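You operate a simulated robot arm through the tools that you are given. There is no shell and no other tool. Be economical: measure what you need, move in short steps, check, and stop when the job is done.

You run a simulated two-armed robot. Do the job below in one go: nothing can be reset, and whatever is moved stays where it is left.

TASK
Let the warm box cool under 30 C, then move the white pack to the hold tray.
Fine: open the grey slider; red switch off; keep the door shut till then, and shut it after.

The check looks at the end state, three seconds after you hand in, the way a careful person would. Anything else that was tipped, shoved, dropped, spilled or broken makes it a failure.

THE ROBOT
Two 7-joint arms with three-finger grippers on one trunk, on a base that drives. Base frame: it is fixed to the floor where the robot stands at the start and does not move with it; the origin is under the middle of the robot, x ahead of it, y to its left, z up; the surface under the hand at the start is at about z = 0.84. Readings come in m, rad, newtons and seconds.
The left shoulder is at the start at [0.057, 0.154, 0.947], the right one opposite. With the tool pointing down near the work surface each hand reaches from about 0.1 to 0.62 m from the robot's upright axis, wherever it stands, measured 20 degrees to its own side. Places, roughly: cream panel [0.7, -0.4, 1.3]; green switch [0.7, -0.7, 1.5]; grey dial [0.7, -0.4, 1.3]; grey slider [0.7, -0.2, 1.5]; hold tray [0.5, -1.25, 0.75]; light switch [0.3, -0.9, 0.9]; red switch [0.7, -0.3, 1.3]; warm box [0.8, -0.2, 1.3]; warm door [0.7, -0.2, 1.3]. Payload 2.69 kg a hand.
The tool frame of a hand sits at the grasp point between the pads (the TCP): z along the fingers, y along the line on which they close. The tips reach 0.029 m beyond it. Largest opening 0.12 m; the body of the gripper starts 0.078 m behind the TCP.
Orientation is told as [roll, pitch, yaw] about the base's x, y, z axes, in that order, counted from this pose: with the fingers straight down and closing along the base's y, the tool's x points along the base's -x, its y along +y and its z along -z.

THE INTERFACE
- The arms move only by the tool jog_arm. It takes "left_commands", "right_commands" or both (then of equal length, played together; a hand with none holds still); each is a list of rows, each an object of numbers (a shift or turn left out is 0, a gripper value left out holds the last): "rx", "ry", "rz": the turn, a rotation vector about the tool's x, y, z in rad; "x", "y", "z": the shift along the tool's x, y, z in m; "grip": the opening, from 0 (shut) to 1 (fully open). In form: [{"rx": .., "ry": .., "rz": .., "x": .., "y": .., "z": .., "grip": ..}, ...]. A call has 1 to 20 rows; each row shifts and turns the commanded pose from where the row before left it, along the tool's axes as they then stand. Rows are played at 5 a second. More than 0.05 m and 0.15 rad between two rows, or a gripper value outside its range, and nothing of the call is played. A pose out of reach is approached as far as the arm can. The call stops where the force on the tool passes 90 N (or 10 N more than at its start, if that is more) or the arm is blocked; 0.2 s more then pass. The fingers move at their own pace and stop on an object; they squeeze with about 32 N. The grip force told is the motor's: it shows also when the fingers shut on nothing. Time passes only in rows, and 0.2 s behind the last, so rows that do not move let the fingers close. The reply holds the time, the measured pose of the TCP, the force on the tool along the base axes, the opening and the grip force, in the units named above and with some noise, with the torque about the TCP (base axes, N m) and any sound that the robot's microphone picked up.
- Cameras (640 x 400 px; columns grow to the right, rows downward): "scene" is now at [0.1713, -0.0312, 1.1472]; the picture's right is [-0.34, -0.94, 0.00], its down [-0.01, 0.00, -1.00] and it looks along [0.94, -0.34, -0.01] (base axes); focal length 214 px, centre (320, 200). "left" rides on the left gripper at [0.063, 0, -0.104] in its tool frame; the picture's right is [0.00, 1.00, 0.00], its down [-0.83, 0.00, -0.56] and it looks along [-0.56, 0.00, 0.83] (tool axes); focal length 275 px, centre (320, 200). "right" rides on the right gripper at [0.063, 0, -0.104] in its tool frame; the picture's right is [0.01, 1.00, 0.00], its down [-0.83, 0.00, -0.56] and it looks along [-0.56, 0.00, 0.83] (tool axes); focal length 275 px, centre (320, 200). There is no depth. A picture from a camera that has moved, and an enlarged one, comes with that camera's place and axes in the base frame and with its lens.
- capture(camera): a new picture of that camera. No time passes.
- move_column(by): slides the trunk up (or, below 0, down) by that many m; the arms and the scene camera ride with it, the base frame stays. It gives what a move gives, with no picture.
- roll_base(legs): drives the robot by 1 to 6 legs, each [ahead, left, turn to the left] in m, m and rad, along the robot's own axes; the way and the turn of a leg run together, so that a leg with both is an arc; at most 1.5 m and 3.142 rad a leg. The arms and the cameras ride along, it lands a little off, and it stops where it bumps. It gives what a move gives.
- turn_head(pan, tilt): turns the head with the scene camera to pan (to the left, within 1.396 rad either way) and tilt (down, from -0.506 to 1.204), counted from straight ahead of the robot. It gives what a move gives.
- close_up(camera, box): a new picture of the part [left, top, right, bottom] of that camera's present view, enlarged. No time passes.
- finish_job(): hands the job in; it is judged then, once.

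Go step by step. Nothing tells you exact positions but the pictures and the camera data: compare them with the known pose of the tool, close in by small moves and look again before you grip or let go. The budget is 120 turns and 88 pictures, counting those below and the enlarged ones. Unless the task says otherwise, let go and move clear before handing in.

The tools are called after "Call:" as name(argument=value, ...) on one line, values as JSON. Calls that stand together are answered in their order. jog_arm: Moves the arms, as the interface text tells. Its arguments: {"type":"object","properties":{"left_commands":{"type":"array"},"right_commands":{"type":"array"}},"required":[]} The other tools are called the same way: move_column (by) slides the trunk up or down; roll_base (legs) drives the base; turn_head (pan, tilt) turns the head that bears the scene camera; capture (camera) takes a picture; close_up (camera, box) takes an enlarged picture of a part of a camera's view; finish_job () hands the job in.

At the start:

```text
clock: 0.0
left_tool_pos: [0.3392, 0.0484, 0.9997]
left_tool_rot: [0.002, 0.001, 0.0]
left_force: [-0.9, 1.0, -0.2]
left_ft_torque: [0.01, -0.01, -0.01]
left_width: 0.1199
left_grasp_force: 0.0
right_tool_pos: [0.386, -0.2855, 1.0]
right_tool_rot: [0.0, -0.002, -0.002]
right_force: [0.0, -0.2, 0.7]
right_ft_torque: [0.01, -0.02, 0.05]
right_width: 0.1198
right_grasp_force: 0.2
trunk travel left (down, up): [-0.319, 0.119]
robot x, y, heading: [0.0, 0.0012, -0.001]
head pan, tilt: [-0.349, 0.012]
```

scene: 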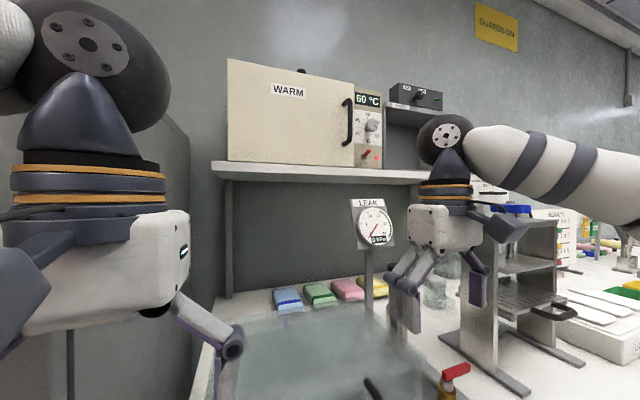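
right: 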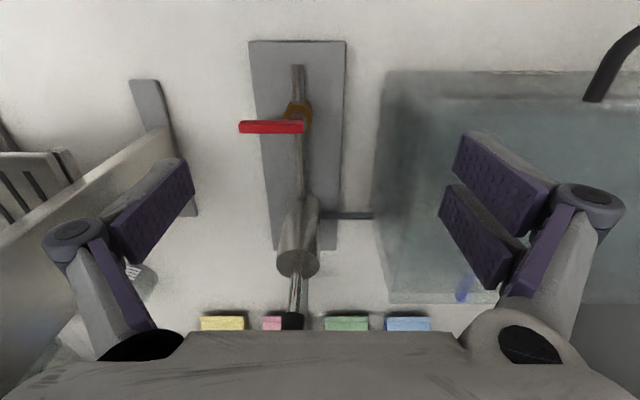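
left: 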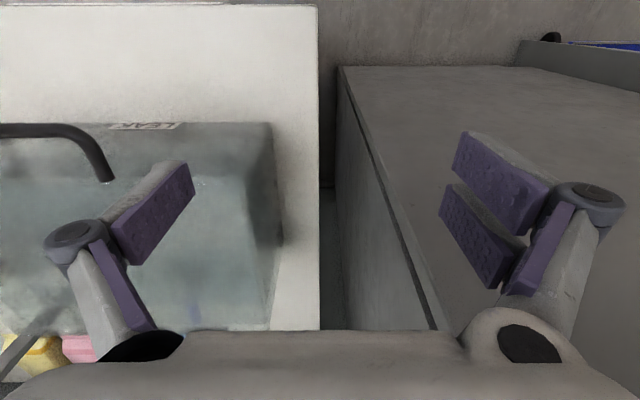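

I see the warm box on a shelf with a panel reading 60 C, a handle on the door, and a red switch below the dial. I'll look closer at it first.

Call:
close_up(camera="scene", box=[330, 70, 460, 180])

Call:
close_up(camera="scene", box=[210, 40, 450, 190])

Call:
turn_head(pan=-1.2, tilt=0.4)

Call:
capture(camera="scene")

```text
3.64 times, centred on (395, 125) of scene
camera zoom: at [0.1713, -0.0312, 1.1472], right [-0.34, -0.94, 0.0], down [-0.01, 0.0, -1.0], along [0.94, -0.34, -0.01], focal length 780 px, centre (47, 473)
```

zoom: 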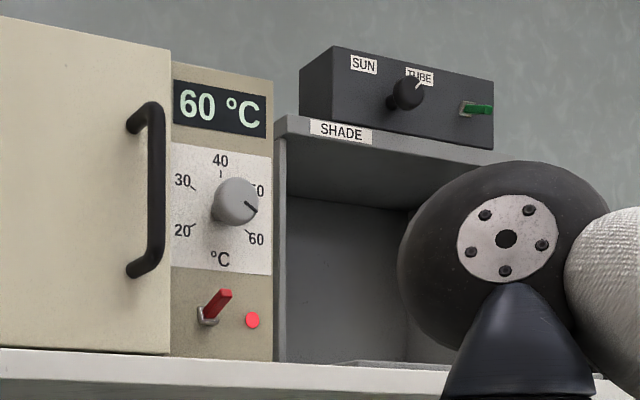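

```text
2.67 times, centred on (330, 115) of scene
camera zoom: at [0.1713, -0.0312, 1.1472], right [-0.34, -0.94, 0.0], down [-0.01, 0.0, -1.0], along [0.94, -0.34, -0.01], focal length 572 px, centre (293, 427)
```

zoom: 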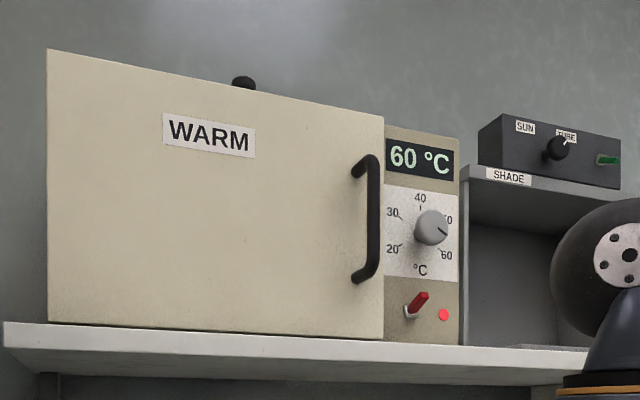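

```text
clock: 1.2
left_tool_pos: [0.3383, 0.0475, 0.9989]
left_tool_rot: [0.001, -0.001, 0.0]
left_force: [0.5, -0.2, -0.4]
left_ft_torque: [0.0, -0.01, -0.02]
left_width: 0.12
left_grasp_force: 0.0
right_tool_pos: [0.386, -0.2855, 0.9994]
right_tool_rot: [0.0, -0.001, -0.002]
right_force: [0.3, -0.2, -0.3]
right_ft_torque: [-0.01, -0.01, -0.01]
right_width: 0.12
right_grasp_force: 0.2
trunk travel left (down, up): [-0.319, 0.119]
robot x, y, heading: [-0.0009, -0.0007, -0.0]
head pan, tilt: [-1.201, 0.4]
```

```text
82 pictures are left
camera scene: at [0.12, -0.0866, 1.1114], right [-0.93, -0.36, 0.0], down [-0.14, 0.36, -0.92], along [0.33, -0.86, -0.39], focal length 214 px, centre (320, 200)
```

scene: 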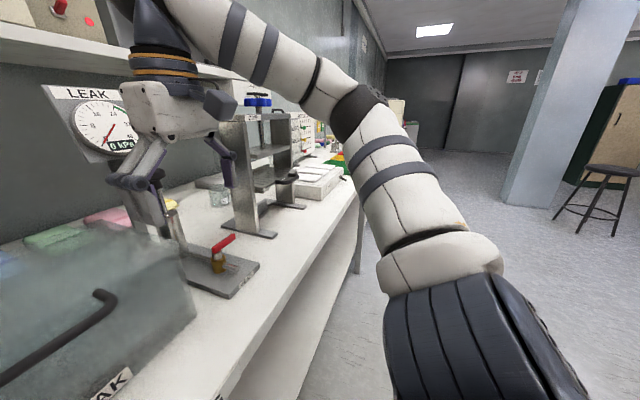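

The panel shows 60 C with the red switch lit; the slider knob is on top of the box. I'll raise the trunk and turn the right hand to point forward.

Call:
move_column(by=0.115)

Call:
turn_head(pan=-0.45, tilt=-0.15)

Call:
jog_arm(right_commands=[{"z": -0.04, "grip": 0.0}, {"z": -0.04}, {"ry": -0.15}, {"ry": -0.15}, {"ry": -0.15}, {"ry": -0.15}, {"ry": -0.15}, {"ry": -0.15}, {"ry": -0.15}, {"ry": -0.15}, {"ry": -0.15}, {"ry": -0.15}, {"ry": -0.07}])

Call:
capture(camera="scene")

Call:
capture(camera="right")

```text
clock: 2.6
left_tool_pos: [0.3403, 0.0475, 1.1144]
left_tool_rot: [0.0, 0.001, 0.0]
left_force: [0.2, 0.8, -0.9]
left_ft_torque: [-0.03, 0.04, -0.03]
left_width: 0.1201
left_grasp_force: 0.1
right_tool_pos: [0.3859, -0.2855, 1.1142]
right_tool_rot: [-0.001, 0.001, -0.003]
right_force: [0.8, -0.2, -1.0]
right_ft_torque: [0.0, 0.01, 0.03]
right_width: 0.12
right_grasp_force: 0.1
trunk travel left (down, up): [-0.434, 0.004]
robot x, y, heading: [0.0023, -0.0013, 0.001]
head pan, tilt: [-1.201, 0.4]
```

```text
clock: 3.7
left_tool_pos: [0.3397, 0.0495, 1.1158]
left_tool_rot: [0.0, 0.001, -0.001]
left_force: [1.0, 0.0, 0.2]
left_ft_torque: [0.01, -0.02, -0.03]
left_width: 0.1199
left_grasp_force: 0.1
right_tool_pos: [0.3848, -0.2847, 1.1161]
right_tool_rot: [0.0, -0.001, -0.002]
right_force: [0.1, 0.2, 0.1]
right_ft_torque: [0.01, 0.03, 0.0]
right_width: 0.1198
right_grasp_force: 0.1
trunk travel left (down, up): [-0.434, 0.004]
robot x, y, heading: [-0.0005, 0.0008, -0.001]
head pan, tilt: [-0.45, -0.15]
```

```text
clock: 6.5
left_tool_pos: [0.3404, 0.0482, 1.1152]
left_tool_rot: [-0.001, -0.001, -0.001]
left_force: [-0.6, -0.5, 0.6]
left_ft_torque: [0.01, -0.01, 0.01]
left_width: 0.1199
left_grasp_force: 0.0
right_tool_pos: [0.3957, -0.2908, 1.2054]
right_tool_rot: [-0.437, -1.57, 0.437]
right_force: [0.0, 0.3, -0.2]
right_ft_torque: [0.01, 0.01, 0.03]
right_width: 0.0
right_grasp_force: 28.5
right hand out of reach, approached as far as the arm can: row 12, 13
trunk travel left (down, up): [-0.434, 0.004]
robot x, y, heading: [0.0011, 0.0042, -0.001]
head pan, tilt: [-0.45, -0.15]
```

```text
81 pictures are left
camera scene: at [0.082, -0.0374, 1.293], right [-0.44, -0.9, 0.0], down [0.13, -0.07, -0.99], along [0.89, -0.43, 0.15], focal length 214 px, centre (320, 200)
```

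scene: 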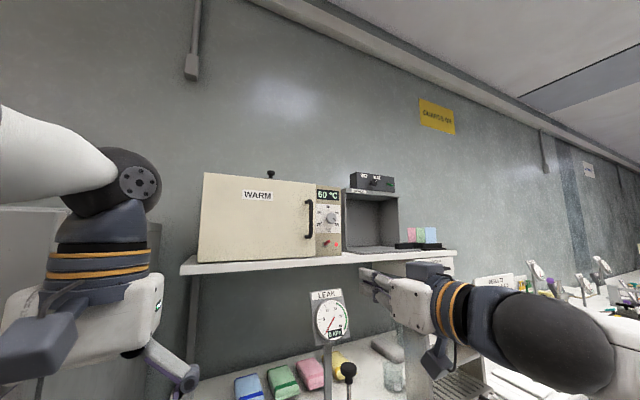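

```text
80 pictures are left
camera right: at [0.2917, -0.2898, 1.1427], right [0.0, 1.0, 0.0], down [-0.56, 0.0, 0.83], along [0.83, 0.0, 0.56], focal length 275 px, centre (320, 200)
```

right: 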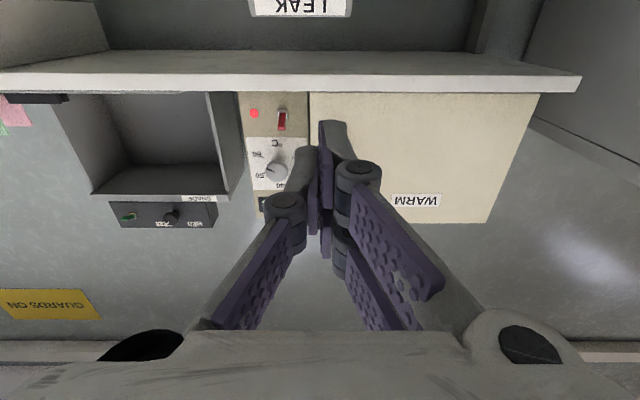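

I triangulate the red switch at about (0.67, -0.343, 1.267). A closer look at the lever.

Call:
close_up(camera="right", box=[232, 90, 322, 146])

Call:
close_up(camera="scene", box=[190, 160, 350, 260])

```text
7.11 times, centred on (277, 118) of right
camera zoom: at [0.2917, -0.2898, 1.1427], right [0.0, 1.0, 0.0], down [-0.56, 0.0, 0.83], along [0.83, 0.0, 0.56], focal length 1958 px, centre (626, 783)
```

zoom: 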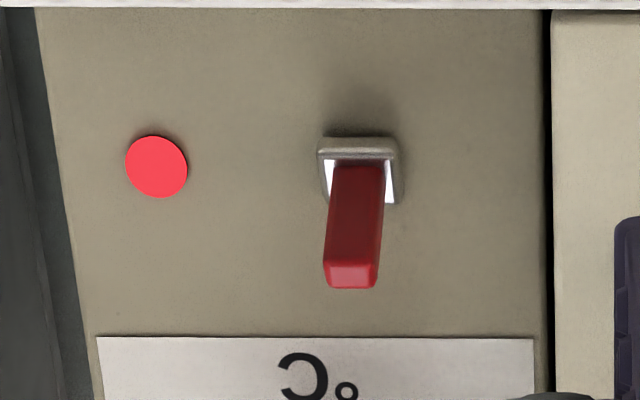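

```text
4.00 times, centred on (270, 210) of scene
camera zoom: at [0.082, -0.0374, 1.293], right [-0.44, -0.9, 0.0], down [0.13, -0.07, -0.99], along [0.89, -0.43, 0.15], focal length 858 px, centre (520, 160)
```

zoom: 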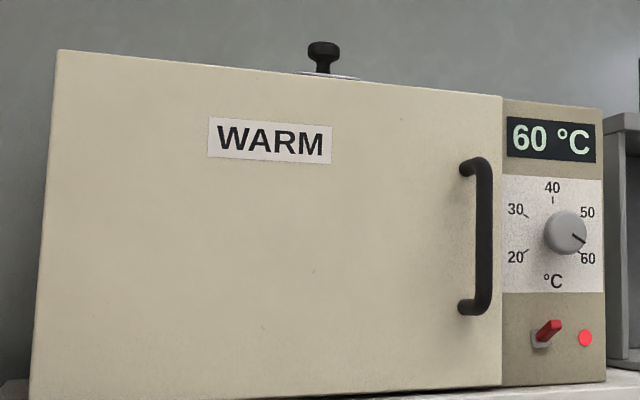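

The lever tip sits at about (0.646, -0.341, 1.270), pointing up. I bring the closed fingers in front of and above it, below the dial.

Call:
jog_arm(right_commands=[{"x": -0.045, "z": 0.02}, {"x": -0.045, "z": 0.02}, {"y": -0.025, "z": 0.04}, {"y": -0.025, "z": 0.04}, {"z": 0.04}])

Call:
capture(camera="right")

Call:
capture(camera="scene")

```text
clock: 7.7
left_tool_pos: [0.3411, 0.0493, 1.1143]
left_tool_rot: [0.001, 0.0, -0.001]
left_force: [0.6, 0.1, -0.2]
left_ft_torque: [-0.02, 0.03, -0.01]
left_width: 0.1202
left_grasp_force: 0.2
right_tool_pos: [0.5588, -0.3409, 1.2958]
right_tool_rot: [-0.608, -1.569, 0.607]
right_force: [0.7, -0.6, -0.5]
right_ft_torque: [0.01, -0.02, -0.06]
right_width: 0.0001
right_grasp_force: 28.7
trunk travel left (down, up): [-0.434, 0.004]
robot x, y, heading: [0.0027, -0.0009, 0.003]
head pan, tilt: [-0.45, -0.15]
```

```text
77 pictures are left
camera right: at [0.4539, -0.3409, 1.2326], right [0.0, 1.0, -0.01], down [-0.55, 0.01, 0.83], along [0.83, 0.0, 0.55], focal length 275 px, centre (320, 200)
```

right: 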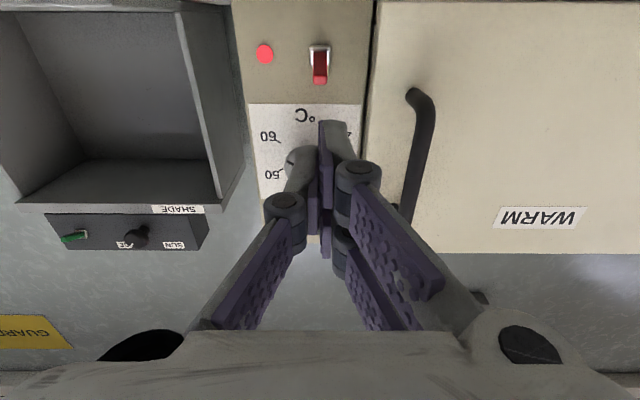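

```text
76 pictures are left
camera scene: at [0.0829, -0.037, 1.2929], right [-0.44, -0.9, 0.0], down [0.13, -0.07, -0.99], along [0.89, -0.43, 0.15], focal length 214 px, centre (320, 200)
```

scene: 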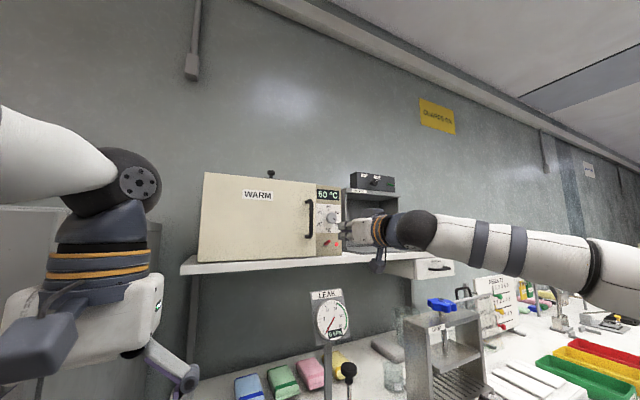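

The fingers line up with the lever in y. Forward above the lever, then press down.

Call:
jog_arm(right_commands=[{"z": 0.035}, {"z": 0.035}, {"x": 0.01}, {"x": 0.01}, {"x": 0.01}, {"x": 0.01}])

Call:
capture(camera="right")

Call:
close_up(camera="scene", box=[290, 180, 370, 260])

```text
clock: 9.1
left_tool_pos: [0.3383, 0.048, 1.1159]
left_tool_rot: [-0.001, -0.003, 0.0]
left_force: [-0.8, -0.1, 0.4]
left_ft_torque: [-0.03, 0.01, 0.01]
left_width: 0.12
left_grasp_force: 0.0
right_tool_pos: [0.6256, -0.3394, 1.2556]
right_tool_rot: [-3.076, -1.569, 3.076]
right_force: [-6.1, -0.2, 4.9]
right_ft_torque: [-0.04, -0.07, 0.01]
right_width: 0.0061
right_grasp_force: 28.2
trunk travel left (down, up): [-0.434, 0.004]
robot x, y, heading: [-0.0007, 0.0011, 0.001]
head pan, tilt: [-0.45, -0.15]
heard: click
```

```text
75 pictures are left
camera right: at [0.5188, -0.3397, 1.1922], right [0.0, 1.0, 0.0], down [-0.56, 0.0, 0.83], along [0.83, 0.0, 0.56], focal length 275 px, centre (320, 200)
```

right: 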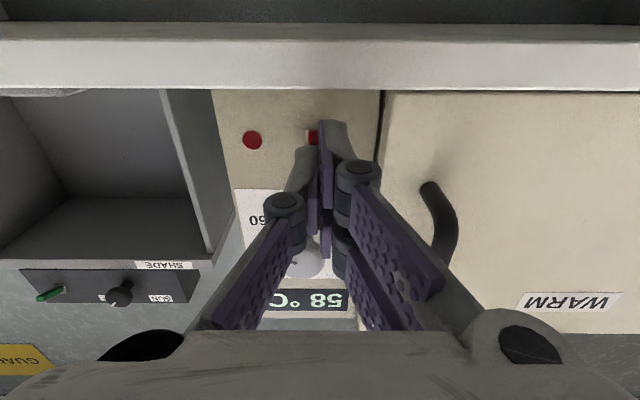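

```text
5.00 times, centred on (330, 220) of scene
camera zoom: at [0.0801, -0.0373, 1.2932], right [-0.44, -0.9, 0.0], down [0.14, -0.07, -0.99], along [0.89, -0.43, 0.15], focal length 1072 px, centre (270, 100)
```

zoom: 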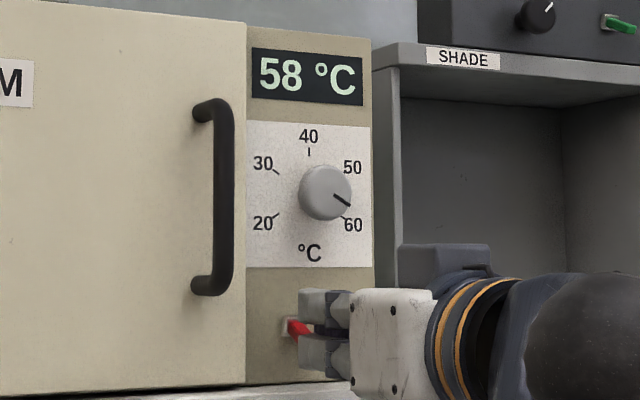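

Switch clicked off, the light is out and it reads 58 C. I open the fingers a little, back out, and look at the slider on top of the box.

Call:
jog_arm(right_commands=[{"grip": 0.2}, {"z": -0.03}, {"z": -0.045}, {"z": -0.045, "x": -0.04}, {"z": -0.03, "x": -0.045}, {"x": -0.045}, {"x": -0.045}, {"x": -0.045, "y": 0.04}, {"x": -0.045, "y": 0.04}, {"x": -0.045, "y": 0.04}])

Call:
capture(camera="right")

Call:
close_up(camera="scene", box=[190, 140, 390, 265])

```text
refused: row 4 steps farther than a row can; nothing moved
```

```text
73 pictures are left
camera right: at [0.5188, -0.3397, 1.1922], right [0.0, 1.0, 0.0], down [-0.56, 0.0, 0.83], along [0.83, 0.0, 0.56], focal length 275 px, centre (320, 200)
```

right: 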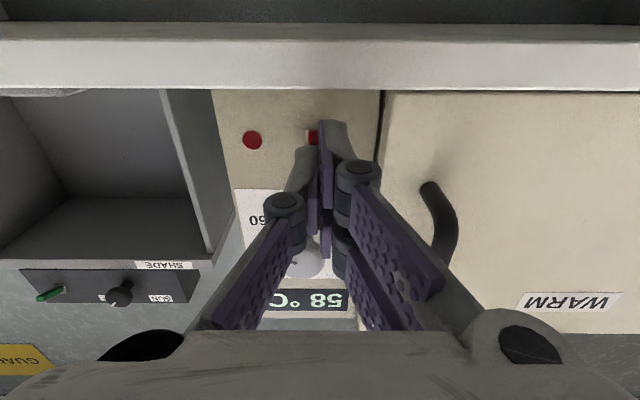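

```text
3.20 times, centred on (290, 202) of scene
camera zoom: at [0.0801, -0.0373, 1.2932], right [-0.44, -0.9, 0.0], down [0.14, -0.07, -0.99], along [0.89, -0.43, 0.15], focal length 686 px, centre (416, 192)
```

zoom: 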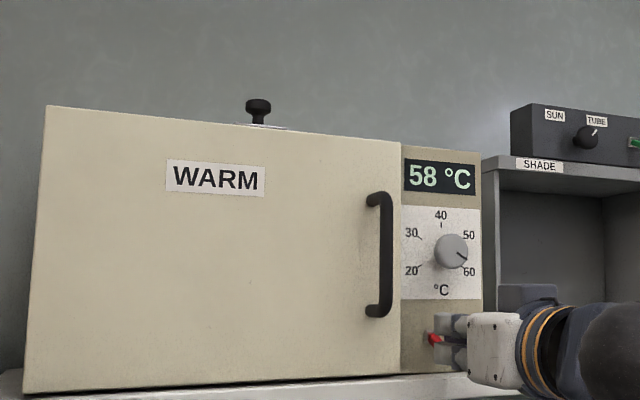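

The switch is off; I back out with smaller rows, then rise and pitch the hand to view the slider on the box top (knob about (0.70, -0.172, 1.47)).

Call:
jog_arm(right_commands=[{"grip": 0.2}, {"z": -0.03}, {"z": -0.045}, {"z": -0.03, "x": -0.03}, {"z": -0.02, "x": -0.045}, {"x": -0.048}, {"x": -0.048}, {"x": -0.03, "y": 0.035}, {"x": -0.03, "y": 0.035}, {"x": -0.03, "y": 0.035}, {"x": -0.03, "y": 0.035}])

Call:
jog_arm(right_commands=[{"ry": 0.15, "x": -0.03}, {"ry": 0.15, "x": -0.03}, {"ry": 0.15}, {"ry": 0.15}, {"ry": 0.15}])

Call:
capture(camera="right")

```text
clock: 11.5
left_tool_pos: [0.3403, 0.0503, 1.1152]
left_tool_rot: [-0.001, -0.001, 0.0]
left_force: [0.8, -0.2, -0.1]
left_ft_torque: [-0.01, 0.04, 0.01]
left_width: 0.12
left_grasp_force: 0.1
right_tool_pos: [0.5026, -0.1957, 1.5449]
right_tool_rot: [-0.984, -1.569, 0.985]
right_force: [0.5, 0.8, 0.5]
right_ft_torque: [0.02, -0.02, -0.05]
right_width: 0.0241
right_grasp_force: 0.1
trunk travel left (down, up): [-0.434, 0.004]
robot x, y, heading: [-0.0011, -0.0009, 0.004]
head pan, tilt: [-0.45, -0.15]
```

```text
clock: 12.7
left_tool_pos: [0.3411, 0.0494, 1.1154]
left_tool_rot: [-0.004, 0.0, 0.0]
left_force: [-0.6, 0.3, 0.3]
left_ft_torque: [-0.04, -0.02, 0.0]
left_width: 0.12
left_grasp_force: 0.0
right_tool_pos: [0.4232, -0.1919, 1.4306]
right_tool_rot: [-0.001, -0.868, 0.002]
right_force: [-1.6, -0.3, 0.8]
right_ft_torque: [-0.01, 0.02, 0.0]
right_width: 0.0239
right_grasp_force: 0.1
right hand out of reach, approached as far as the arm can: row 1, 2, 3, 4, 5
trunk travel left (down, up): [-0.434, 0.004]
robot x, y, heading: [0.0014, 0.0008, 0.001]
head pan, tilt: [-0.45, -0.15]
```

```text
71 pictures are left
camera right: at [0.3018, -0.1931, 1.4497], right [0.0, 1.0, -0.01], down [0.11, 0.01, 0.99], along [0.99, 0.0, -0.11], focal length 275 px, centre (320, 200)
```

right: 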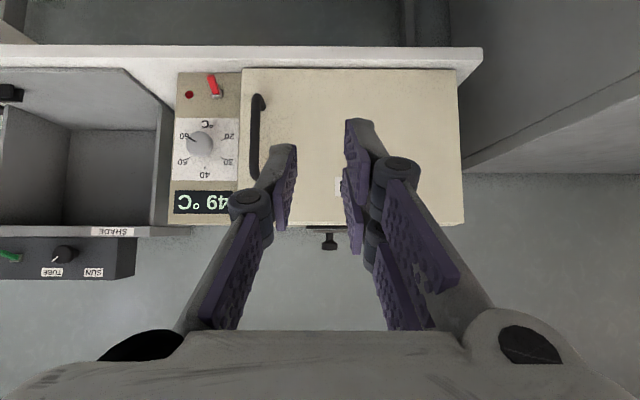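

It is already cooling (49 C). I zoom in on the slider knob to see which way it travels.

Call:
close_up(camera="right", box=[270, 200, 380, 268])

Call:
close_up(camera="scene", box=[235, 150, 315, 200])

```text
5.82 times, centred on (325, 234) of right
camera zoom: at [0.3018, -0.1931, 1.4497], right [0.0, 1.0, -0.01], down [0.11, 0.01, 0.99], along [0.99, 0.0, -0.11], focal length 1602 px, centre (291, 2)
```

zoom: 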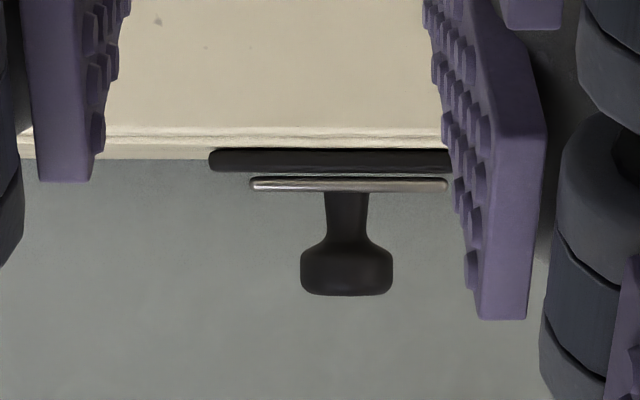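

```text
8.00 times, centred on (275, 175) of scene
camera zoom: at [0.0821, -0.0363, 1.2931], right [-0.44, -0.9, 0.0], down [0.13, -0.07, -0.99], along [0.89, -0.43, 0.15], focal length 1716 px, centre (680, 400)
```

zoom: 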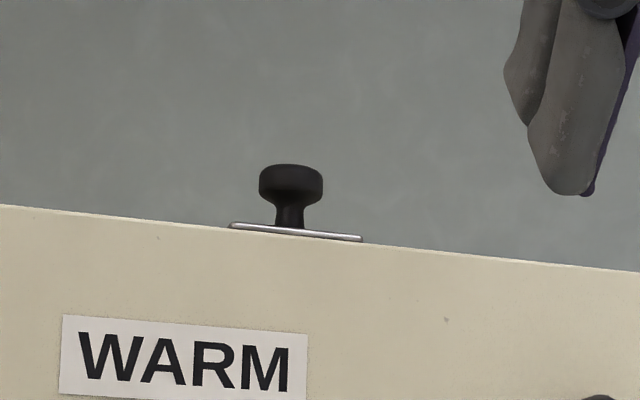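

The slider plate seems to lie on a rail running in y. I'll return the hand to horizontal and roll it so its camera is on top, looking down onto the box.

Call:
jog_arm(right_commands=[{"ry": -0.15}, {"ry": -0.15}, {"ry": -0.15}, {"ry": -0.15}, {"ry": -0.15}, {"rz": 0.15}, {"rz": 0.15}, {"rz": 0.15}, {"rz": 0.15}, {"rz": 0.15}, {"rz": 0.15}, {"rz": 0.15}, {"rz": 0.15}, {"rz": 0.15}, {"rz": 0.15}])

Call:
capture(camera="right")

```text
clock: 15.9
left_tool_pos: [0.3395, 0.0475, 1.1146]
left_tool_rot: [-0.002, 0.0, 0.001]
left_force: [-1.1, 0.3, 0.4]
left_ft_torque: [-0.03, -0.01, -0.01]
left_width: 0.1198
left_grasp_force: 0.1
right_tool_pos: [0.4248, -0.1953, 1.4297]
right_tool_rot: [1.57, -0.069, -1.574]
right_force: [-1.4, 0.8, 0.1]
right_ft_torque: [-0.03, 0.05, 0.01]
right_width: 0.024
right_grasp_force: 0.0
trunk travel left (down, up): [-0.434, 0.004]
robot x, y, heading: [0.0033, -0.0007, -0.0]
head pan, tilt: [-0.45, -0.15]
```

```text
68 pictures are left
camera right: at [0.3193, -0.1316, 1.4253], right [0.0, 0.07, 1.0], down [-0.56, -0.83, 0.06], along [0.83, -0.56, 0.04], focal length 275 px, centre (320, 200)
```

right: 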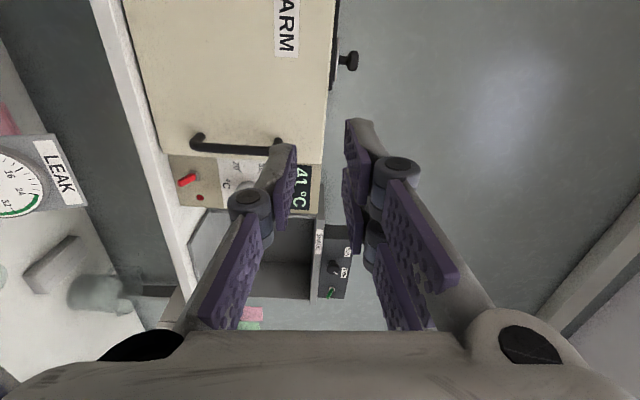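

Now 41 C. The roll works; continuing the other half-turn and rising.

Call:
jog_arm(right_commands=[{"rz": 0.15}, {"rz": 0.15}, {"rz": 0.15}, {"rz": 0.15}, {"rz": 0.15}, {"rz": 0.15}, {"rz": 0.15}, {"rz": 0.15}, {"rz": 0.15}, {"rz": 0.15}, {"rz": 0.075}, {"x": 0.04}, {"x": 0.04}, {"x": 0.04}])

Call:
capture(camera="right")

```text
clock: 18.9
left_tool_pos: [0.3395, 0.0493, 1.1146]
left_tool_rot: [-0.002, -0.003, 0.0]
left_force: [0.6, 0.5, 0.9]
left_ft_torque: [-0.01, 0.0, 0.0]
left_width: 0.1201
left_grasp_force: 0.1
right_tool_pos: [0.4763, -0.2225, 1.5741]
right_tool_rot: [1.556, 1.265, -1.577]
right_force: [0.6, 0.2, -0.2]
right_ft_torque: [0.01, 0.01, 0.0]
right_width: 0.0239
right_grasp_force: 0.0
right hand out of reach, approached as far as the arm can: row 7, 8, 9, 10, 11, 12, 13, 14
trunk travel left (down, up): [-0.434, 0.004]
robot x, y, heading: [0.0041, -0.0022, 0.002]
head pan, tilt: [-0.45, -0.15]
```

```text
67 pictures are left
camera right: at [0.3726, -0.2032, 1.6344], right [0.01, -0.95, 0.31], down [-0.56, -0.26, -0.79], along [0.83, -0.16, -0.53], focal length 275 px, centre (320, 200)
```

right: 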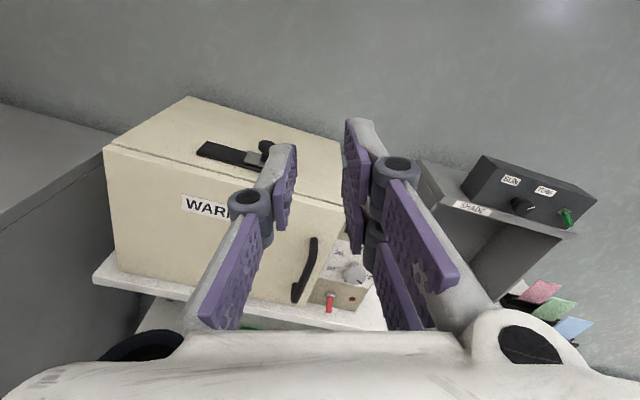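

Now I see the top of the box. Zooming on the slider.

Call:
close_up(camera="right", box=[180, 120, 300, 195])

Call:
close_up(camera="scene", box=[190, 140, 390, 265])

```text
5.33 times, centred on (240, 158) of right
camera zoom: at [0.3726, -0.2032, 1.6344], right [0.01, -0.95, 0.31], down [-0.56, -0.26, -0.79], along [0.83, -0.16, -0.53], focal length 1468 px, centre (747, 427)
```

zoom: 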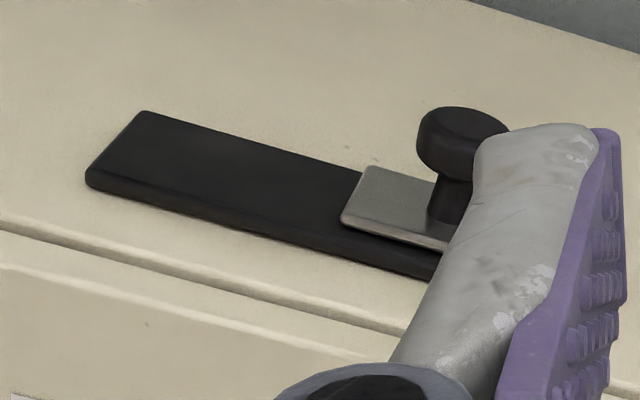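

```text
3.20 times, centred on (290, 202) of scene
camera zoom: at [0.081, -0.0361, 1.2932], right [-0.44, -0.9, 0.0], down [0.14, -0.07, -0.99], along [0.89, -0.43, 0.15], focal length 686 px, centre (416, 192)
```

zoom: 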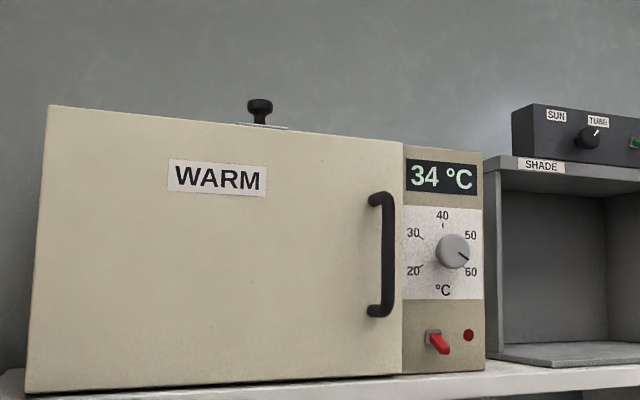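

The steel plate covers the right end of the slot and slides to the left (+y). I'll shut the fingers, level the hand and bring it to the right (-y) side of the knob.

Call:
jog_arm(right_commands=[{"x": -0.03, "z": 0.02, "grip": 0}, {"rz": 0.15, "z": 0.02}, {"rz": 0.15, "z": 0.02}, {"y": 0.02, "z": 0.02}])

Call:
capture(camera="right")

```text
clock: 19.9
left_tool_pos: [0.3403, 0.0472, 1.1144]
left_tool_rot: [0.0, 0.0, 0.001]
left_force: [0.0, -0.6, 0.0]
left_ft_torque: [0.07, 0.0, 0.03]
left_width: 0.1198
left_grasp_force: 0.1
right_tool_pos: [0.5167, -0.2613, 1.5511]
right_tool_rot: [1.594, 1.446, -1.545]
right_force: [0.0, 0.6, 0.8]
right_ft_torque: [-0.02, -0.01, 0.05]
right_width: 0.0001
right_grasp_force: 28.5
right hand out of reach, approached as far as the arm can: row 1, 2, 3, 4
trunk travel left (down, up): [-0.434, 0.004]
robot x, y, heading: [0.0015, 0.0016, -0.005]
head pan, tilt: [-0.45, -0.15]
```

```text
64 pictures are left
camera right: at [0.4117, -0.2541, 1.6133], right [0.0, -0.99, 0.13], down [-0.55, -0.11, -0.83], along [0.83, -0.07, -0.55], focal length 275 px, centre (320, 200)
```

right: 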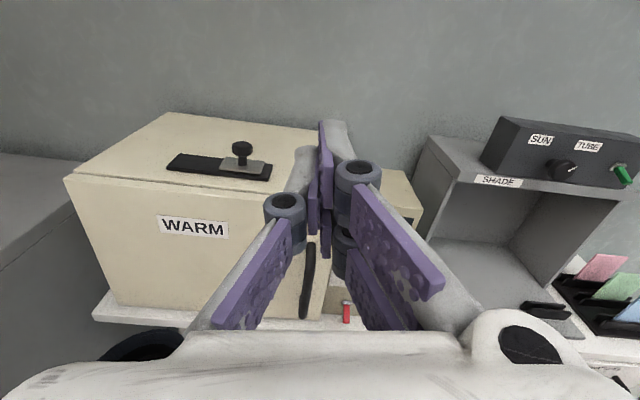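

Knob about (0.71, -0.177, 1.47), strip from y -0.216 to -0.093. I move forward to its right side, staying above, then lower.

Call:
jog_arm(right_commands=[{"z": 0.04}, {"z": 0.045}, {"z": 0.045}, {"z": 0.04}, {"x": -0.03}, {"x": -0.02}])

Call:
capture(camera="right")

Call:
close_up(camera="scene", box=[190, 140, 390, 265])

```text
clock: 21.3
left_tool_pos: [0.3403, 0.0476, 1.1148]
left_tool_rot: [0.001, 0.001, -0.001]
left_force: [-0.6, 0.4, 0.0]
left_ft_torque: [0.04, 0.03, 0.03]
left_width: 0.1199
left_grasp_force: 0.0
right_tool_pos: [0.6075, -0.2819, 1.4782]
right_tool_rot: [1.589, 1.444, -1.547]
right_force: [-0.1, -0.4, 0.1]
right_ft_torque: [0.05, 0.01, 0.01]
right_width: 0.0002
right_grasp_force: 28.0
right hand out of reach, approached as far as the arm can: row 1, 2, 3, 4, 5, 6
trunk travel left (down, up): [-0.434, 0.004]
robot x, y, heading: [-0.0014, 0.0006, 0.001]
head pan, tilt: [-0.45, -0.15]
```

```text
63 pictures are left
camera right: at [0.5018, -0.2742, 1.5411], right [0.0, -0.99, 0.13], down [-0.55, -0.11, -0.83], along [0.83, -0.07, -0.55], focal length 275 px, centre (320, 200)
```

right: 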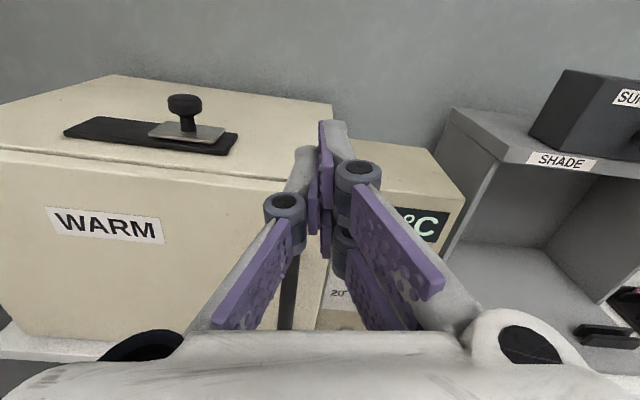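

```text
3.20 times, centred on (290, 202) of scene
camera zoom: at [0.0823, -0.0375, 1.293], right [-0.44, -0.9, 0.0], down [0.13, -0.07, -0.99], along [0.89, -0.43, 0.15], focal length 686 px, centre (416, 192)
```

zoom: 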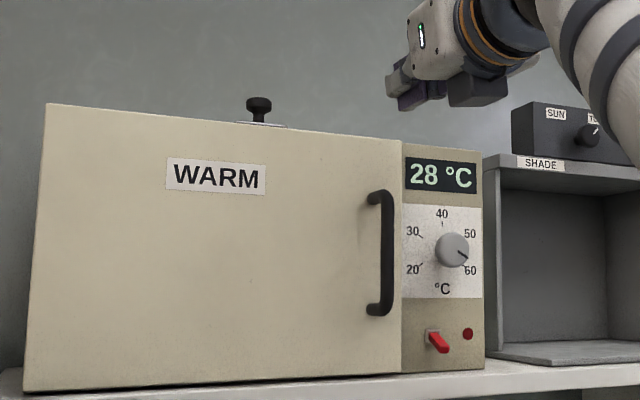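

It reads 28 C already; I still open the slider as told. Trying to continue forward in small steps.

Call:
jog_arm(right_commands=[{"z": 0.03}, {"z": 0.03}])

```text
clock: 21.9
left_tool_pos: [0.3409, 0.0478, 1.1152]
left_tool_rot: [-0.001, 0.001, 0.0]
left_force: [0.0, -1.4, 0.9]
left_ft_torque: [0.0, 0.01, 0.02]
left_width: 0.1201
left_grasp_force: 0.0
right_tool_pos: [0.6259, -0.2872, 1.4622]
right_tool_rot: [1.593, 1.442, -1.543]
right_force: [0.4, -1.0, 0.2]
right_ft_torque: [0.0, -0.01, 0.04]
right_width: 0.0
right_grasp_force: 28.4
right hand out of reach, approached as far as the arm can: row 1, 2
trunk travel left (down, up): [-0.434, 0.004]
robot x, y, heading: [0.0025, 0.0001, -0.004]
head pan, tilt: [-0.45, -0.15]
```

The full roll meets a joint limit. I back off, undo part of the roll and try again.

Call:
jog_arm(right_commands=[{"z": -0.03, "x": 0.02}, {"z": -0.03, "x": 0.02}, {"rz": -0.15}, {"rz": -0.15}, {"rz": -0.15}, {"rz": -0.15}, {"rz": -0.15}, {"rz": -0.15}, {"rz": -0.15}, {"rz": -0.15}, {"rz": -0.15}, {"rz": -0.11}])

Call:
capture(camera="right")

```text
clock: 24.5
left_tool_pos: [0.3408, 0.0494, 1.1151]
left_tool_rot: [0.0, -0.001, 0.002]
left_force: [0.1, -0.2, 0.6]
left_ft_torque: [-0.01, -0.02, 0.02]
left_width: 0.1202
left_grasp_force: 0.0
right_tool_pos: [0.5745, -0.2843, 1.5097]
right_tool_rot: [1.574, -0.02, -1.565]
right_force: [1.3, 0.4, 0.1]
right_ft_torque: [0.0, 0.02, -0.02]
right_width: 0.0
right_grasp_force: 28.3
right hand out of reach, approached as far as the arm can: row 1, 2
trunk travel left (down, up): [-0.434, 0.004]
robot x, y, heading: [-0.001, 0.0004, -0.001]
head pan, tilt: [-0.45, -0.15]
```

```text
61 pictures are left
camera right: at [0.4686, -0.2208, 1.5078], right [0.0, 0.02, 1.0], down [-0.55, -0.83, 0.02], along [0.83, -0.55, 0.02], focal length 275 px, centre (320, 200)
```

right: 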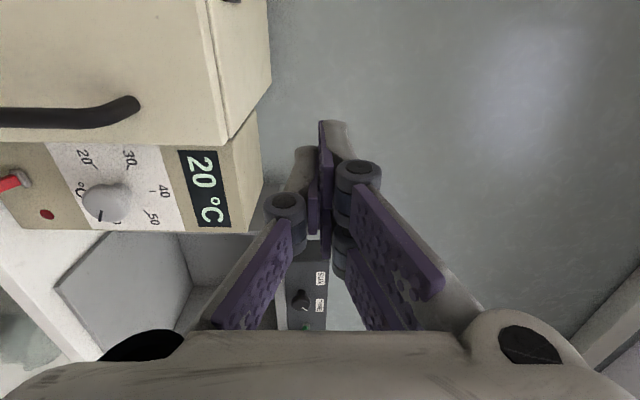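

20 C now. Move the fingertips to the right of the knob, lower, then push left.

Call:
jog_arm(right_commands=[{"z": 0.04, "x": 0.02}, {"z": 0.04, "x": 0.02}, {"z": 0.035, "x": 0.022}, {"y": -0.02}, {"y": -0.02}])

Call:
close_up(camera="scene", box=[190, 140, 350, 240])

```text
clock: 25.7
left_tool_pos: [0.3377, 0.0494, 1.1171]
left_tool_rot: [0.0, -0.006, 0.001]
left_force: [-1.2, 0.0, 0.4]
left_ft_torque: [0.01, 0.01, 0.0]
left_width: 0.1201
left_grasp_force: 0.0
right_tool_pos: [0.6404, -0.2421, 1.4492]
right_tool_rot: [1.581, -0.016, -1.564]
right_force: [-13.1, 1.3, 1.3]
right_ft_torque: [-0.01, 0.13, 0.05]
right_width: 0.0
right_grasp_force: 28.4
right hand out of reach, approached as far as the arm can: row 1, 2, 3, 4, 5
trunk travel left (down, up): [-0.434, 0.004]
robot x, y, heading: [-0.0011, 0.0051, -0.002]
head pan, tilt: [-0.45, -0.15]
```

```text
4.00 times, centred on (270, 190) of scene
camera zoom: at [0.0784, -0.0371, 1.2936], right [-0.44, -0.9, 0.0], down [0.14, -0.07, -0.99], along [0.89, -0.43, 0.15], focal length 858 px, centre (520, 240)
```

zoom: 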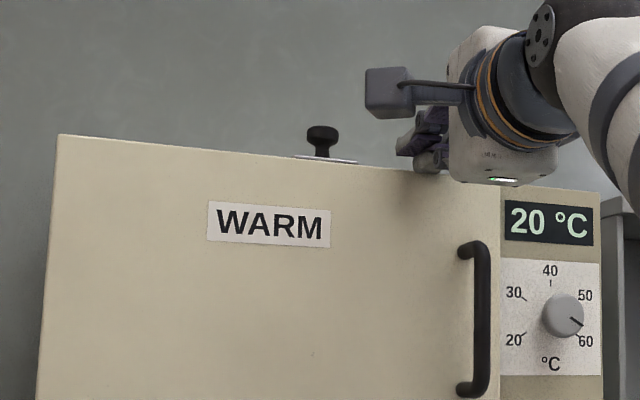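

The arm is at its reach limit and the tips touch the box front. I back off and check how far the base can drive forward.

Call:
jog_arm(right_commands=[{"z": -0.03}, {"z": -0.03, "y": 0.02}, {"y": 0.03, "z": -0.03}])

Call:
turn_head(pan=0.0, tilt=1.1)

Call:
capture(camera="scene")

```text
clock: 26.5
left_tool_pos: [0.3382, 0.0489, 1.1161]
left_tool_rot: [0.0, -0.003, 0.001]
left_force: [-0.8, 0.2, 0.3]
left_ft_torque: [-0.01, 0.0, 0.02]
left_width: 0.1204
left_grasp_force: 0.0
right_tool_pos: [0.5724, -0.2436, 1.5135]
right_tool_rot: [1.573, -0.015, -1.565]
right_force: [-0.3, -0.2, -0.2]
right_ft_torque: [-0.04, 0.0, -0.05]
right_width: 0.0001
right_grasp_force: 28.3
right hand out of reach, approached as far as the arm can: row 1, 2, 3
trunk travel left (down, up): [-0.434, 0.004]
robot x, y, heading: [0.0025, 0.0022, 0.002]
head pan, tilt: [-0.45, -0.15]
```

```text
clock: 28.0
left_tool_pos: [0.3403, 0.0497, 1.1144]
left_tool_rot: [-0.001, -0.001, 0.0]
left_force: [0.7, 0.4, -0.6]
left_ft_torque: [0.01, -0.07, -0.02]
left_width: 0.1199
left_grasp_force: 0.0
right_tool_pos: [0.5753, -0.2441, 1.5123]
right_tool_rot: [1.575, -0.016, -1.565]
right_force: [0.0, -0.5, 0.4]
right_ft_torque: [0.01, 0.0, 0.02]
right_width: 0.0
right_grasp_force: 28.4
trunk travel left (down, up): [-0.434, 0.004]
robot x, y, heading: [0.0012, 0.0009, -0.0]
head pan, tilt: [0.0, 1.1]
```

```text
59 pictures are left
camera scene: at [0.0684, -0.0003, 1.1861], right [0.0, -1.0, 0.0], down [-0.89, 0.0, -0.45], along [0.45, 0.0, -0.89], focal length 214 px, centre (320, 200)
```

scene: 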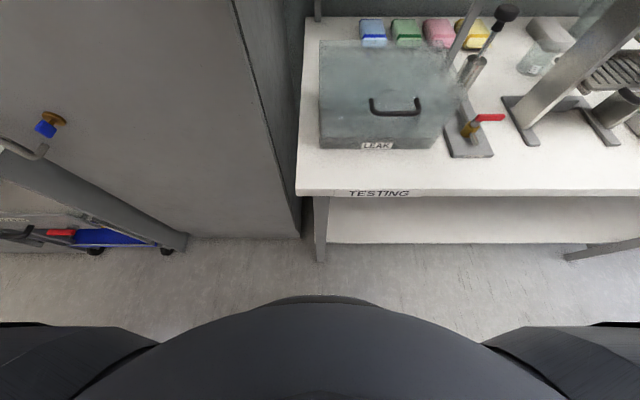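

The bench edge is at x about 0.26 and the robot front at most 0.13, so about 0.09 m forward is free. I drive 0.08 m ahead.

Call:
jog_arm(right_commands=[{"z": -0.04}])

Call:
roll_base(legs=[[0.08, 0, 0]])

Call:
turn_head(pan=-0.45, tilt=-0.15)

Call:
jog_arm(right_commands=[{"z": 0.02}])

Call:
capture(camera="scene")

```text
clock: 28.4
left_tool_pos: [0.3387, 0.0485, 1.1156]
left_tool_rot: [0.0, -0.004, 0.0]
left_force: [0.7, -0.3, -0.2]
left_ft_torque: [0.0, -0.08, -0.02]
left_width: 0.1203
left_grasp_force: 0.0
right_tool_pos: [0.5433, -0.2466, 1.5323]
right_tool_rot: [1.574, -0.014, -1.566]
right_force: [-0.9, -0.5, -0.4]
right_ft_torque: [-0.01, 0.04, 0.02]
right_width: 0.0002
right_grasp_force: 28.3
right hand out of reach, approached as far as the arm can: row 1
trunk travel left (down, up): [-0.434, 0.004]
robot x, y, heading: [0.0025, -0.002, 0.002]
head pan, tilt: [0.0, 1.1]
```

```text
clock: 29.4
left_tool_pos: [0.3867, 0.0482, 1.1135]
left_tool_rot: [0.009, 0.039, 0.014]
left_force: [-5.2, 0.2, 0.6]
left_ft_torque: [0.03, -0.21, 0.36]
left_width: 0.1199
left_grasp_force: 0.0
right_tool_pos: [0.6073, -0.2457, 1.5286]
right_tool_rot: [1.565, -0.016, -1.564]
right_force: [0.1, 0.9, -0.5]
right_ft_torque: [-0.02, -0.02, -0.02]
right_width: 0.0001
right_grasp_force: 28.5
trunk travel left (down, up): [-0.434, 0.004]
robot x, y, heading: [0.058, -0.0031, 0.003]
head pan, tilt: [0.0, 1.1]
stopped in leg 1: the force on the tool passed its limit at 124 N (the readings are from after the stop); the commanded pose is now the measured one
```

```text
clock: 30.8
left_tool_pos: [0.388, 0.0475, 1.1136]
left_tool_rot: [0.01, 0.039, 0.015]
left_force: [-6.2, 0.5, -0.9]
left_ft_torque: [-0.1, -0.2, 0.39]
left_width: 0.1197
left_grasp_force: 0.0
right_tool_pos: [0.6058, -0.2451, 1.5301]
right_tool_rot: [1.567, -0.016, -1.563]
right_force: [-0.4, 0.4, 0.0]
right_ft_torque: [0.0, -0.01, 0.03]
right_width: 0.0
right_grasp_force: 28.6
trunk travel left (down, up): [-0.434, 0.004]
robot x, y, heading: [0.0589, 0.0016, 0.0]
head pan, tilt: [-0.45, -0.15]
```

```text
clock: 31.2
left_tool_pos: [0.3868, 0.0477, 1.1143]
left_tool_rot: [0.009, 0.037, 0.014]
left_force: [-5.9, 0.1, -0.9]
left_ft_torque: [-0.02, -0.24, 0.35]
left_width: 0.1196
left_grasp_force: 0.1
right_tool_pos: [0.6154, -0.2468, 1.5229]
right_tool_rot: [1.568, -0.018, -1.562]
right_force: [-0.4, 0.4, 0.7]
right_ft_torque: [0.0, 0.05, -0.01]
right_width: 0.0003
right_grasp_force: 28.1
right hand out of reach, approached as far as the arm can: row 1
trunk travel left (down, up): [-0.434, 0.004]
robot x, y, heading: [0.0596, 0.0002, 0.004]
head pan, tilt: [-0.45, -0.15]
```

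```text
58 pictures are left
camera scene: at [0.1405, -0.0373, 1.2931], right [-0.43, -0.9, 0.0], down [0.14, -0.07, -0.99], along [0.89, -0.43, 0.15], focal length 214 px, centre (320, 200)
```

scene: 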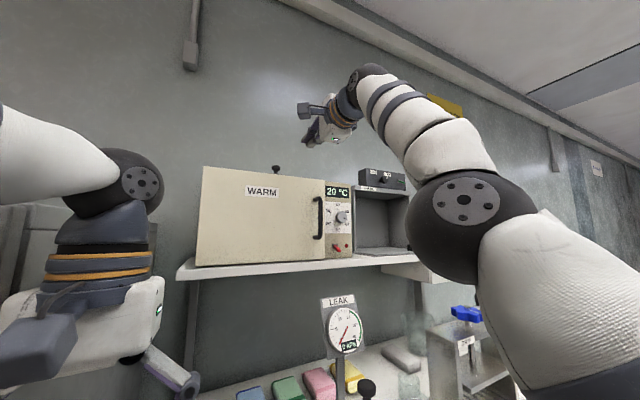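

The left hand bumped the fixed grey cabinet on its left; I draw the left hand back first and check that nothing moved.

Call:
jog_arm(left_commands=[{"x": 0.04}, {"x": 0.04}, {"x": 0.04}])

Call:
turn_head(pan=0.3, tilt=0.6)

Call:
capture(camera="scene")

Call:
capture(camera="left")

```text
clock: 32.0
left_tool_pos: [0.2681, 0.0477, 1.1192]
left_tool_rot: [0.008, 0.037, 0.014]
left_force: [-0.9, 0.4, 0.1]
left_ft_torque: [-0.03, -0.04, -0.03]
left_width: 0.1202
left_grasp_force: 0.1
right_tool_pos: [0.6139, -0.2447, 1.5245]
right_tool_rot: [1.567, -0.018, -1.565]
right_force: [0.5, 0.2, 0.4]
right_ft_torque: [0.05, 0.0, -0.02]
right_width: 0.0
right_grasp_force: 28.2
trunk travel left (down, up): [-0.434, 0.004]
robot x, y, heading: [0.0598, -0.0025, 0.002]
head pan, tilt: [-0.45, -0.15]
```

```text
clock: 33.1
left_tool_pos: [0.2688, 0.0463, 1.1187]
left_tool_rot: [0.009, 0.038, 0.014]
left_force: [0.0, -0.5, 1.2]
left_ft_torque: [-0.01, 0.02, 0.0]
left_width: 0.1199
left_grasp_force: 0.1
right_tool_pos: [0.6157, -0.2435, 1.5238]
right_tool_rot: [1.568, -0.017, -1.563]
right_force: [0.3, 0.7, -0.1]
right_ft_torque: [0.01, -0.01, 0.01]
right_width: 0.0
right_grasp_force: 28.5
trunk travel left (down, up): [-0.434, 0.004]
robot x, y, heading: [0.0577, -0.0013, -0.005]
head pan, tilt: [0.3, 0.6]
```

```text
57 pictures are left
camera scene: at [0.1494, 0.0257, 1.2251], right [0.29, -0.96, 0.0], down [-0.54, -0.16, -0.83], along [0.79, 0.24, -0.56], focal length 214 px, centre (320, 200)
```

scene: 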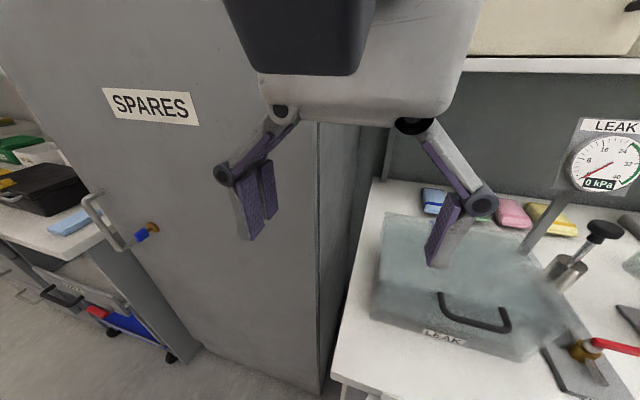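

```text
56 pictures are left
camera left: at [0.2107, 0.0455, 1.2268], right [-0.01, 1.0, 0.01], down [0.85, 0.0, 0.52], along [0.52, 0.01, -0.85], focal length 275 px, centre (320, 200)
```

left: 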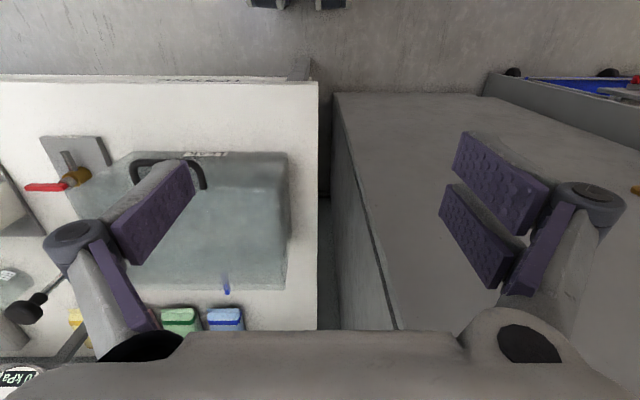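

The spares cabinet is unmoved and nothing is disturbed. I drive 0.03 m further and approach the slider again.

Call:
roll_base(legs=[[0.03, 0, 0]])

Call:
turn_head(pan=-0.45, tilt=-0.15)

Call:
jog_arm(right_commands=[{"x": 0.015, "z": 0.01}, {"z": 0.03}, {"z": 0.02}])

Call:
close_up(camera="scene", box=[190, 100, 390, 225])

```text
clock: 33.8
left_tool_pos: [0.2682, 0.0468, 1.1194]
left_tool_rot: [0.008, 0.039, 0.016]
left_force: [0.6, -0.6, -0.4]
left_ft_torque: [0.02, -0.02, 0.0]
left_width: 0.1201
left_grasp_force: 0.0
right_tool_pos: [0.6158, -0.2454, 1.5234]
right_tool_rot: [1.568, -0.017, -1.565]
right_force: [-0.3, -0.7, 0.0]
right_ft_torque: [-0.03, 0.01, 0.02]
right_width: 0.0001
right_grasp_force: 28.6
trunk travel left (down, up): [-0.434, 0.004]
robot x, y, heading: [0.0577, -0.0007, 0.001]
head pan, tilt: [0.3, 0.6]
stopped in leg 1: the robot was blocked; the commanded pose is now the measured one
```

```text
clock: 34.9
left_tool_pos: [0.2688, 0.0465, 1.1189]
left_tool_rot: [0.008, 0.038, 0.015]
left_force: [-0.4, 0.4, 0.0]
left_ft_torque: [0.01, -0.02, -0.04]
left_width: 0.1201
left_grasp_force: 0.1
right_tool_pos: [0.6157, -0.2452, 1.5239]
right_tool_rot: [1.566, -0.017, -1.565]
right_force: [-1.0, -0.8, 0.5]
right_ft_torque: [-0.01, 0.0, -0.03]
right_width: 0.0
right_grasp_force: 28.4
trunk travel left (down, up): [-0.434, 0.004]
robot x, y, heading: [0.0625, 0.0005, -0.002]
head pan, tilt: [-0.45, -0.15]
```

```text
clock: 35.7
left_tool_pos: [0.2676, 0.0468, 1.1181]
left_tool_rot: [0.008, 0.038, 0.014]
left_force: [0.2, 0.9, 0.1]
left_ft_torque: [0.02, 0.01, -0.01]
left_width: 0.1202
left_grasp_force: 0.1
right_tool_pos: [0.6384, -0.2332, 1.505]
right_tool_rot: [1.568, -0.014, -1.564]
right_force: [-0.7, -0.4, 0.1]
right_ft_torque: [0.04, 0.03, -0.02]
right_width: 0.0001
right_grasp_force: 28.5
right hand out of reach, approached as far as the arm can: row 1, 2, 3
trunk travel left (down, up): [-0.434, 0.004]
robot x, y, heading: [0.0581, -0.0004, -0.001]
head pan, tilt: [-0.45, -0.15]
```

```text
3.20 times, centred on (290, 162) of scene
camera zoom: at [0.1414, -0.0374, 1.2931], right [-0.43, -0.9, 0.0], down [0.13, -0.07, -0.99], along [0.89, -0.43, 0.15], focal length 686 px, centre (416, 320)
```

zoom: 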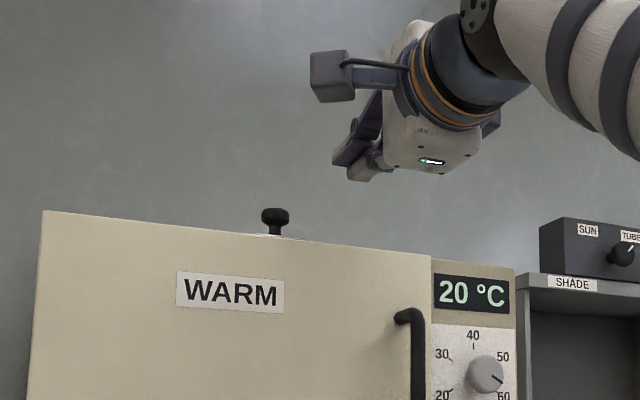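

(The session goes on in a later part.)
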